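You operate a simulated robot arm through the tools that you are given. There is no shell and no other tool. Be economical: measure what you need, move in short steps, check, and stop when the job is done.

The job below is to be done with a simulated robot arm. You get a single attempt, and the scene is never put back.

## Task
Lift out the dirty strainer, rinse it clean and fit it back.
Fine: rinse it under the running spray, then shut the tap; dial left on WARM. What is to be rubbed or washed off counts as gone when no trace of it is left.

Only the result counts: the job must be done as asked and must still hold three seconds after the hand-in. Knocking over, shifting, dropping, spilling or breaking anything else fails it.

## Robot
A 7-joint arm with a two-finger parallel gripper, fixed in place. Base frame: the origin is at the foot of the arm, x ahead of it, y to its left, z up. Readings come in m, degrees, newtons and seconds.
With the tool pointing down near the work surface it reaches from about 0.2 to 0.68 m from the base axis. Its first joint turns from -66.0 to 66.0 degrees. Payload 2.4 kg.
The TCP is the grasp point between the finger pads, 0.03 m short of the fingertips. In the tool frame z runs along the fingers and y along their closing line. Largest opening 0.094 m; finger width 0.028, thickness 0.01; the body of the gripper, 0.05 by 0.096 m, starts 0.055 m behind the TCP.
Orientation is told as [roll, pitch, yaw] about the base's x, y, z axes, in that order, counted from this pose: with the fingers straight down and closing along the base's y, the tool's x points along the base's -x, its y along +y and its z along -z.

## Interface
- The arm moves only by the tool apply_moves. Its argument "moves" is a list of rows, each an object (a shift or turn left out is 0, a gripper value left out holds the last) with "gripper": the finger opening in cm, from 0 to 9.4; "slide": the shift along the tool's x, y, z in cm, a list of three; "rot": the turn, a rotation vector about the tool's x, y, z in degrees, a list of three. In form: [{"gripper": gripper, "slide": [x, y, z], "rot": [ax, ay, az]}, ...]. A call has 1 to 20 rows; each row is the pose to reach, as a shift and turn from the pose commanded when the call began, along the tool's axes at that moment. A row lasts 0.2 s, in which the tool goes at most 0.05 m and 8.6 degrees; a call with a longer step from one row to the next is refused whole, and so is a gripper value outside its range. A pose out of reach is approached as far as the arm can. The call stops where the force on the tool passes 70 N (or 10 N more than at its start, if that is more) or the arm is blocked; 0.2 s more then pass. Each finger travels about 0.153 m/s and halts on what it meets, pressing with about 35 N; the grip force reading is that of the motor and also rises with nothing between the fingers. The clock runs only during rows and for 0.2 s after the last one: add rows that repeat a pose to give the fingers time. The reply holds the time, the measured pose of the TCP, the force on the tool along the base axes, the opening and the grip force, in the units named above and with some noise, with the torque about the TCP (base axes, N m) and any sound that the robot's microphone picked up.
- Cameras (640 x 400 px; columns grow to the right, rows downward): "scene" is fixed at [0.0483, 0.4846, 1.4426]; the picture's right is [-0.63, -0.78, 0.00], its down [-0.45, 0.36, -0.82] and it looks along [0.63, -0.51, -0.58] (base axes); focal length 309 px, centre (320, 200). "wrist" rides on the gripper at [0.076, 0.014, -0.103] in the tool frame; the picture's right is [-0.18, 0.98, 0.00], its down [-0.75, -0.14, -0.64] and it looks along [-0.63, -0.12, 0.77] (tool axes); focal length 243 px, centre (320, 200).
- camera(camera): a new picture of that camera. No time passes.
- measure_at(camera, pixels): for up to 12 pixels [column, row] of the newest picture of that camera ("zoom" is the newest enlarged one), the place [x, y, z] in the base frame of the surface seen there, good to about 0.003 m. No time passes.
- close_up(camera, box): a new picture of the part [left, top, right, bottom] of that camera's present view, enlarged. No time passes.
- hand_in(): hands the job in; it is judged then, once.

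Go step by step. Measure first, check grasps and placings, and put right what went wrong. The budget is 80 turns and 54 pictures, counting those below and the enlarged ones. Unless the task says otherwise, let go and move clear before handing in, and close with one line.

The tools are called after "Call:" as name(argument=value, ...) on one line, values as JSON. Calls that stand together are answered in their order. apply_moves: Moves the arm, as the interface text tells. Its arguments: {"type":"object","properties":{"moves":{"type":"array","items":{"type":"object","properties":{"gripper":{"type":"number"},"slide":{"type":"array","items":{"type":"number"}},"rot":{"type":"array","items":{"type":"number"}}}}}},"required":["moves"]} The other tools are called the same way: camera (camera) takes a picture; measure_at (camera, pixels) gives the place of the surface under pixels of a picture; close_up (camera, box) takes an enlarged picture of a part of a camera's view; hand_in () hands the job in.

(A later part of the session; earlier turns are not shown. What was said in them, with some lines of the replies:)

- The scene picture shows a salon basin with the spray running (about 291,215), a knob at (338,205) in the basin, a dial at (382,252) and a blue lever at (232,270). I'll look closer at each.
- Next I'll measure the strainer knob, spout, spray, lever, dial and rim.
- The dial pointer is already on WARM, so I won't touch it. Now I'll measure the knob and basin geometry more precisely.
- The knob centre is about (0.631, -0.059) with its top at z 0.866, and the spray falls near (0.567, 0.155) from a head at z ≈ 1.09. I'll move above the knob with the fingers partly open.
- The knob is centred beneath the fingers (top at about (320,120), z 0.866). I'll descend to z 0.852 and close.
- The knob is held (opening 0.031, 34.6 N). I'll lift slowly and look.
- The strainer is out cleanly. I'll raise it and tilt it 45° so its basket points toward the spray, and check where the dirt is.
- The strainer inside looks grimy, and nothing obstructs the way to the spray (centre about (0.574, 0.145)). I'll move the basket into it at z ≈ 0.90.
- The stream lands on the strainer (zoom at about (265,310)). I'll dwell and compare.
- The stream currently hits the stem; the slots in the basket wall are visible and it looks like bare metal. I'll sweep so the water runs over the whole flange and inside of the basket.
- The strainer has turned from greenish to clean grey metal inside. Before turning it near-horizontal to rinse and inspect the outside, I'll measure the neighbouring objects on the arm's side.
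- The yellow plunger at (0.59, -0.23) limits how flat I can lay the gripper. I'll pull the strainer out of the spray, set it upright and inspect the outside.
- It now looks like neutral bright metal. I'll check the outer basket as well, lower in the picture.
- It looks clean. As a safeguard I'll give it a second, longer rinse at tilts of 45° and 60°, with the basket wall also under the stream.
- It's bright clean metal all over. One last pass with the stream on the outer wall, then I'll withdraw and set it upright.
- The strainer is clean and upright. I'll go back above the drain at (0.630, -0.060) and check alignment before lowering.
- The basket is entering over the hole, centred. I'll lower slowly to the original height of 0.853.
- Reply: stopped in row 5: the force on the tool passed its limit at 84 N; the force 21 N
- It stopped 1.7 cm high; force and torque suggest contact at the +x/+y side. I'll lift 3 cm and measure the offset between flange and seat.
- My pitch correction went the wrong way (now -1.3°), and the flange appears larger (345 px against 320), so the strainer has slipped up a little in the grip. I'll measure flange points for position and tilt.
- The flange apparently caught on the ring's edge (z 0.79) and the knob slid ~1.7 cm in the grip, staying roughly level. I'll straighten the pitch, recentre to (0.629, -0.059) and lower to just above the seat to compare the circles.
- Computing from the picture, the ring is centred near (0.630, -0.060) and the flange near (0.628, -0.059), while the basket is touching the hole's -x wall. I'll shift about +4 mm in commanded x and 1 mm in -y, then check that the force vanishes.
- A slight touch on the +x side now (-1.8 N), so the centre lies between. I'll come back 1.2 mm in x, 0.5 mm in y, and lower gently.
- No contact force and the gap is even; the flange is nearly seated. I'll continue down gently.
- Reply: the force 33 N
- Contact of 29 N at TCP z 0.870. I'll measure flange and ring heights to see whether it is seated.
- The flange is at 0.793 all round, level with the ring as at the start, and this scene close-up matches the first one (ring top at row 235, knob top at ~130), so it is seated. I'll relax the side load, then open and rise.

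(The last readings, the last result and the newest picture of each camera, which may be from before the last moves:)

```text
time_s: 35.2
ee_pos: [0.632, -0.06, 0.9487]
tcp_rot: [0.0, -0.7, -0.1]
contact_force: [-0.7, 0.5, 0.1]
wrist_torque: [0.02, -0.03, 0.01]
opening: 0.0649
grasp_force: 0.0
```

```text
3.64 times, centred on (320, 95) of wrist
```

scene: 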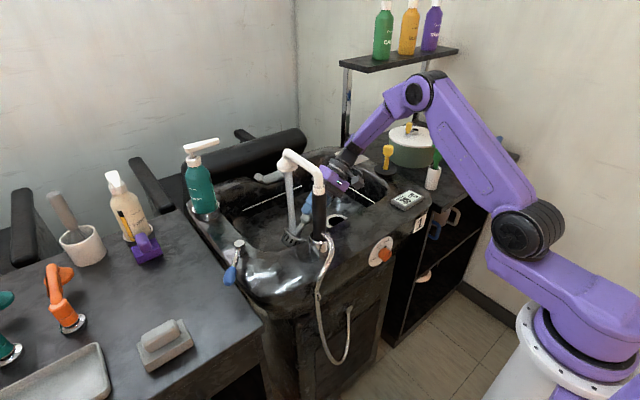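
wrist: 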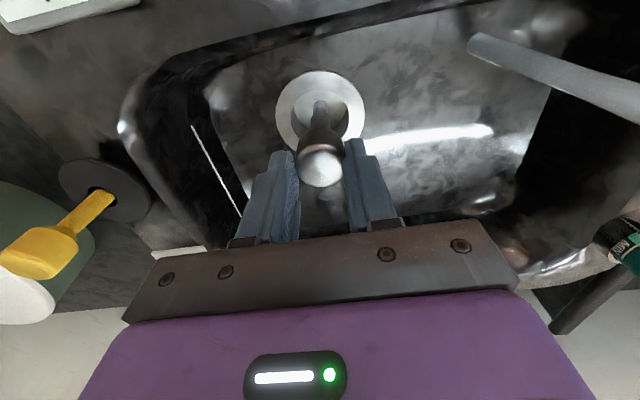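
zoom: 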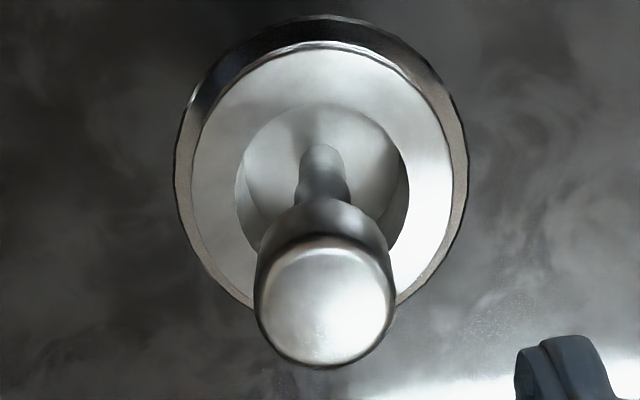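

Nearly the same as at the start; I'll measure the knob top (initially z ≈ 0.866 at (0.628,-0.059)) and flange levels to confirm.

Call:
measure_at(camera="zoom", pixels=[[325, 290], [300, 290], [350, 290], [325, 320], [325, 75], [220, 160], [430, 150], [215, 220], [440, 210], [185, 150], [325, 35], [455, 130]])

```text
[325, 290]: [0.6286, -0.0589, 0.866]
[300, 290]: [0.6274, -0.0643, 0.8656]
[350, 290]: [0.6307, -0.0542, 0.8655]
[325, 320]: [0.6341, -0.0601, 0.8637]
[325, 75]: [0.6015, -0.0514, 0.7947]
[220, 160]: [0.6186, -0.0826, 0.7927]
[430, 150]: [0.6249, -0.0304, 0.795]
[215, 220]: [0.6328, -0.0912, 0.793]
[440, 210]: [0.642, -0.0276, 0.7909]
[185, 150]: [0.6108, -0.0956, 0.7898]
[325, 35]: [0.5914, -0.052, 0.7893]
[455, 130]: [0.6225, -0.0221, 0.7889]
```

The strainer is seated level with its knob top back at 0.866. Next comes the tap: I'll rise above the spout and measure the lever and its surroundings.

Call:
apply_moves(moves=[{"gripper": 6.5, "slide": [0, 0, -5]}, {"slide": [0, 0, -10]}, {"slide": [0, 0, -15]}, {"slide": [0, 0, -20]}, {"slide": [0, 0, -25]}, {"slide": [0, 0, -30]}, {"slide": [4.5, 0, -32]}, {"slide": [9, 0, -32]}, {"slide": [13.5, 0, -32]}, {"slide": [18, 0, -32]}, {"slide": [22, 2, -32]}])

Call:
camera(camera="scene")

Call:
measure_at(camera="scene", pixels=[[201, 143], [200, 165], [203, 200], [239, 242], [236, 262], [231, 272], [228, 283], [116, 180], [150, 245], [240, 255], [215, 300], [250, 275]])

Call:
close_up(camera="scene", box=[216, 232, 256, 292])

```text
time_s: 37.6
ee_pos: [0.4052, -0.0396, 1.2653]
tcp_rot: [-0.1, -0.9, 0.0]
contact_force: [0.3, 0.1, 0.4]
wrist_torque: [-0.02, 0.0, 0.0]
opening: 0.065
grasp_force: 0.0
out of reach, approached as far as the arm can: row 5, 6, 7
```

```text
10 pictures are left
```

scene: 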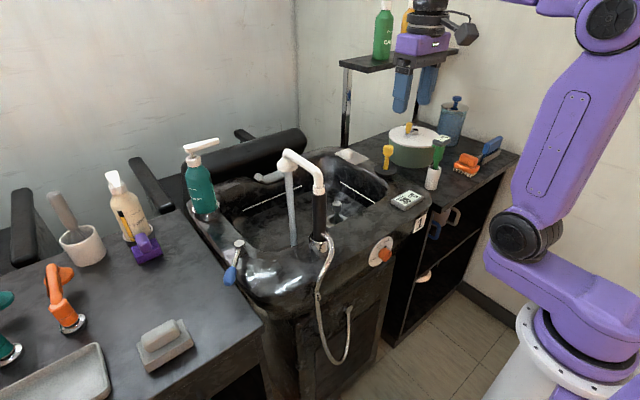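

```text
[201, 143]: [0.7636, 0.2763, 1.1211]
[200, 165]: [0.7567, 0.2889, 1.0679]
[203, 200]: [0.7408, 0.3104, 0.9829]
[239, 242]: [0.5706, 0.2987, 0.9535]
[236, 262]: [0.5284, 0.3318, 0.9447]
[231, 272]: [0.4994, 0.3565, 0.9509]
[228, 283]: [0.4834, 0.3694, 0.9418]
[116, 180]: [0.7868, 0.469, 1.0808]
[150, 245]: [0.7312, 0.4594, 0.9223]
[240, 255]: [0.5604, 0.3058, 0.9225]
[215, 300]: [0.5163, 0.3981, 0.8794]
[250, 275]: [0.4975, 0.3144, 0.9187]
```

```text
6.67 times, centred on (236, 262) of scene
```

zoom: 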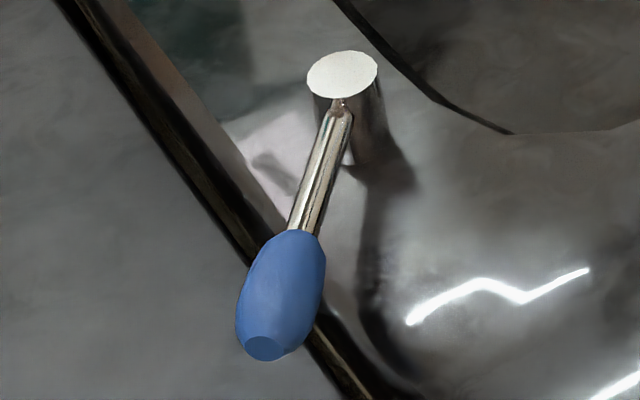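

The lever pivots near (0.572, 0.296), with its blue handle centred near (0.495, 0.357, 0.943), about 38° off -x. I'll travel high over the spout, turning the gripper to straddle the handle, and stop above it.

Call:
apply_moves(moves=[{"gripper": 5.5, "slide": [-0.9, 4, 0], "rot": [0, 0.9, 3.8]}, {"slide": [-1.8, 8, 0], "rot": [0, 0.9, 7.6]}, {"slide": [-2.7, 12, 0], "rot": [0, 0.9, 11.4]}, {"slide": [-3.6, 16, 0], "rot": [0, 0.9, 15.2]}, {"slide": [-4.5, 20, 0], "rot": [0, 0.9, 19]}, {"slide": [-5.4, 24, 0], "rot": [0, 0.9, 22.8]}, {"slide": [-6.3, 28, 0], "rot": [0, 0.9, 26.6]}, {"slide": [-7.2, 32, 0], "rot": [0, 0.9, 30.4]}, {"slide": [-8.1, 36, 0], "rot": [0, 0.9, 34.2]}, {"slide": [-9, 39.7, 0], "rot": [0, 0.9, 38]}, {"slide": [-9, 39.7, 4], "rot": [0, 0.9, 38]}, {"slide": [-9, 39.7, 8], "rot": [0, 0.9, 38]}, {"slide": [-9, 39.7, 12], "rot": [0, 0.9, 38]}, {"slide": [-9, 39.7, 16], "rot": [0, 0.9, 38]}, {"slide": [-9, 39.7, 20], "rot": [0, 0.9, 38]}, {"slide": [-9, 39.7, 23], "rot": [0, 0.9, 38]}, {"slide": [-9, 39.7, 23], "rot": [0, 0.9, 38]}])

Call:
camera(camera="wrist")

```text
time_s: 41.2
ee_pos: [0.4975, 0.3571, 1.0358]
tcp_rot: [0.1, 0.2, -37.9]
contact_force: [-0.4, 1.6, -0.4]
wrist_torque: [-0.01, 0.01, 0.01]
opening: 0.055
grasp_force: 0.0
out of reach, approached as far as the arm can: row 9, 10, 11
```

```text
8 pictures are left
```

wrist: 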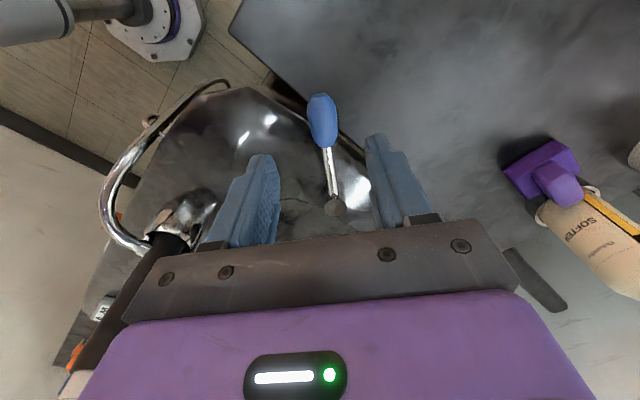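

The lever lies between the fingers in the picture (handle (322,120), post (335,206)). I'll measure it precisely.

Call:
measure_at(camera="wrist", pixels=[[335, 206], [328, 160], [322, 120], [312, 120], [334, 120], [321, 98], [326, 142], [300, 150], [350, 130], [290, 120], [360, 150], [200, 205]])

```text
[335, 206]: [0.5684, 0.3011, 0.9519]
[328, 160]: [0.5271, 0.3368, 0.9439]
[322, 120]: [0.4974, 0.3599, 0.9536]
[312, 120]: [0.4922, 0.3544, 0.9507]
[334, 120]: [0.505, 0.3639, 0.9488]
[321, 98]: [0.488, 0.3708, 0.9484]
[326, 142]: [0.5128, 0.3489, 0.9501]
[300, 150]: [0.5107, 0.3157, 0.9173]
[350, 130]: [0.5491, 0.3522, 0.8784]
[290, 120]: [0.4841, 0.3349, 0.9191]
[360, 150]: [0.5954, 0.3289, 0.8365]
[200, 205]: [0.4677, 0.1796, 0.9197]
```

The handle centre is about (0.499, 0.358) with its top at 0.954, and the deck is at 0.919. I'll descend to z 0.955 straddling it, then narrow the gap.

Call:
apply_moves(moves=[{"gripper": 5.5, "slide": [-0.2, 0, 4]}, {"slide": [-0.2, 0, 7]}, {"slide": [-0.2, 0, 8]}, {"slide": [-0.2, 0, 8]}, {"gripper": 3.6, "slide": [-0.2, 0, 8]}, {"gripper": 3.6, "slide": [-0.2, 0, 8]}])

```text
time_s: 42.6
ee_pos: [0.5006, 0.3552, 0.9569]
tcp_rot: [0.2, 0.2, -38.0]
contact_force: [-1.0, 0.4, 0.7]
wrist_torque: [-0.01, 0.03, 0.0]
opening: 0.0358
grasp_force: 0.0
```

Straddling with no contact. I'll try a small turn of about 14° toward the basin front and watch force and sound.

Call:
apply_moves(moves=[{"gripper": 3.6, "slide": [-0.02, -0.62, 0], "rot": [0, 0, -4]}, {"slide": [-0.09, -1.24, 0], "rot": [0, 0, -8]}, {"slide": [-0.2, -1.86, 0], "rot": [0, 0, -12]}, {"slide": [-0.31, -2.31, 0], "rot": [0, 0, -15]}, {"slide": [-0.31, -2.31, 0], "rot": [0, 0, -15]}])

Call:
camera(camera="scene")

```text
time_s: 43.8
ee_pos: [0.4879, 0.3363, 0.957]
tcp_rot: [0.2, 0.0, -22.9]
contact_force: [-0.1, 0.1, 2.0]
wrist_torque: [0.03, 0.04, 0.01]
opening: 0.0362
grasp_force: 0.1
```

```text
7 pictures are left
```

scene: 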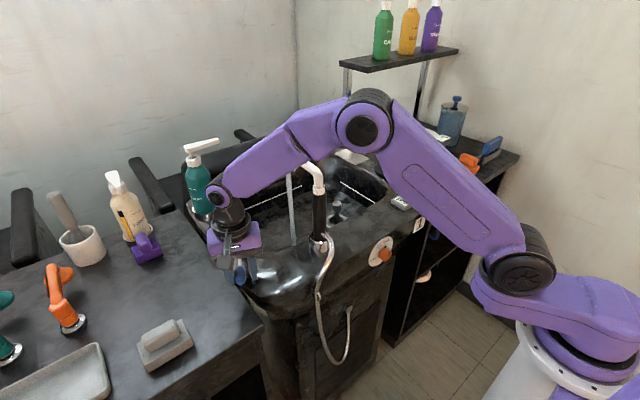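

The lever turned freely and the spray at (291,205) is visibly thinner, so this direction shuts it. I'll continue another 36°, or until it stops.

Call:
apply_moves(moves=[{"gripper": 3.6, "slide": [-0.05, -0.93, 0], "rot": [0, 0, -6]}, {"slide": [-0.2, -1.86, 0], "rot": [0, 0, -12]}, {"slide": [-0.44, -2.76, 0], "rot": [0, 0, -18]}, {"slide": [-0.77, -3.63, 0], "rot": [0, 0, -24]}, {"slide": [-1.2, -4.47, 0], "rot": [0, 0, -30]}, {"slide": [-1.71, -5.25, 0], "rot": [0, 0, -36]}, {"slide": [-1.71, -5.25, 0], "rot": [0, 0, -36]}])

Call:
camera(camera="scene")

```text
time_s: 45.4
ee_pos: [0.4839, 0.2873, 0.9574]
tcp_rot: [0.6, -0.6, 13.3]
contact_force: [8.9, 33.3, 1.9]
wrist_torque: [0.3, -0.39, -0.82]
opening: 0.0528
grasp_force: 14.9
```

```text
6 pictures are left
```

scene: 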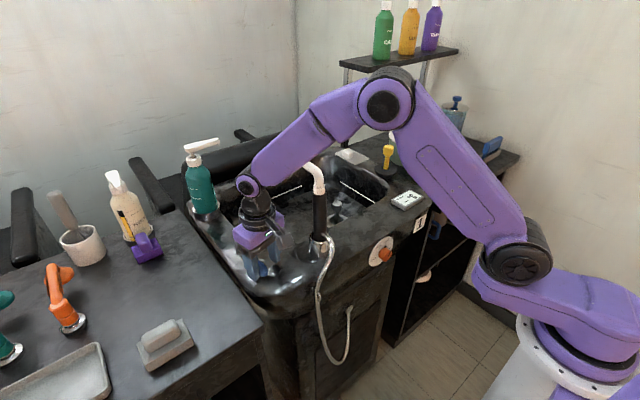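

The lever is at its stop (33 N) and the spray appears gone. I'll relieve the load, open, and rise straight up to check.

Call:
apply_moves(moves=[{"gripper": 5, "slide": [0, 0.9, 0]}, {"gripper": 6, "slide": [0, 0.9, 0]}, {"gripper": 6, "slide": [0, 0.9, 0]}, {"gripper": 6, "slide": [0, 0.9, -4]}, {"slide": [0, 0.9, -8.5]}, {"slide": [0, 0.9, -13]}, {"slide": [0, 0.9, -17.5]}, {"slide": [0, 0.9, -22]}, {"slide": [4, 0.9, -25]}, {"slide": [8, 0.9, -27]}, {"slide": [12, 0.9, -27]}, {"slide": [16, 0.9, -27]}])

Call:
camera(camera="scene")

```text
time_s: 48.0
ee_pos: [0.3244, 0.2536, 1.225]
tcp_rot: [0.3, -0.1, 13.0]
contact_force: [-0.2, -1.4, 0.7]
wrist_torque: [0.01, 0.02, 0.02]
opening: 0.06
grasp_force: 0.1
```

```text
5 pictures are left
```

scene: 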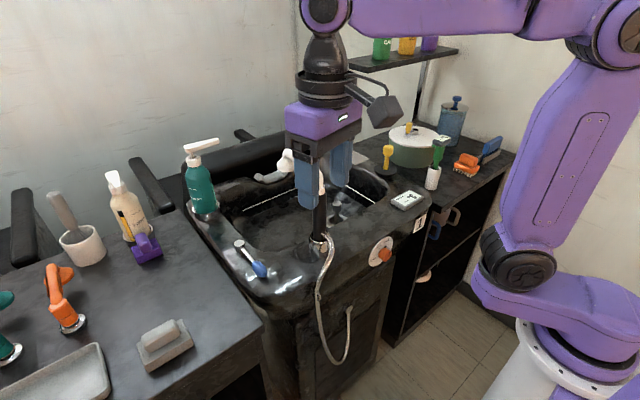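

The spray below the head at (287,165) is gone and the lever now points along the front. A final close-up of the basin, strainer and dial.

Call:
close_up(camera="scene", box=[230, 140, 410, 275])

Call:
close_up(camera="scene", box=[321, 190, 401, 270])

```text
2.96 times, centred on (320, 208) of scene
```

zoom: 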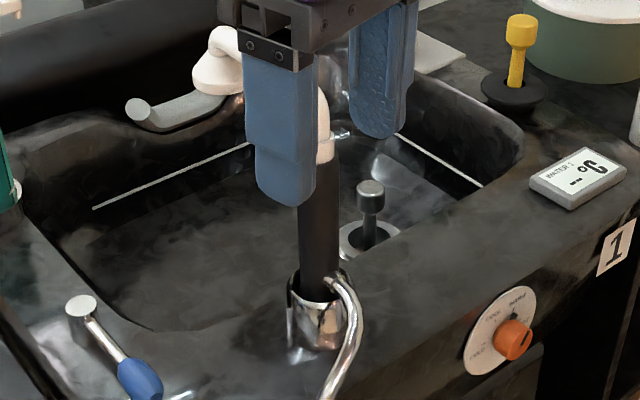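

```text
5.00 times, centred on (361, 230) of scene
```

zoom: 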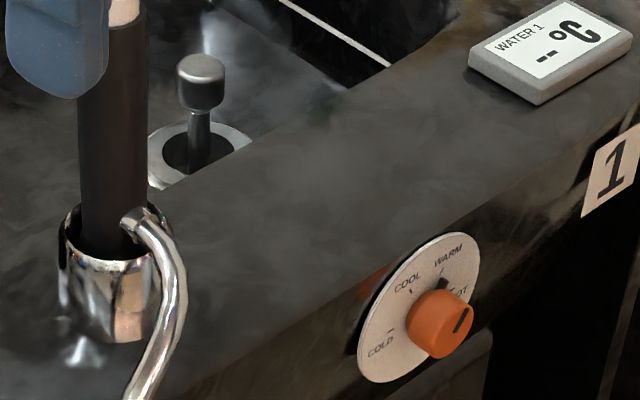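

The display shows "-- °C" with no water running, the dial is still on WARM, and the strainer is clean and seated. The gripper is empty and clear, so I'm handing in.

Call:
hand_in()

```text
The job is handed in.
```

The strainer has been rinsed and is back in the drain, with no dirt visible in the pictures. The tap is shut, and the dial was left on WARM.
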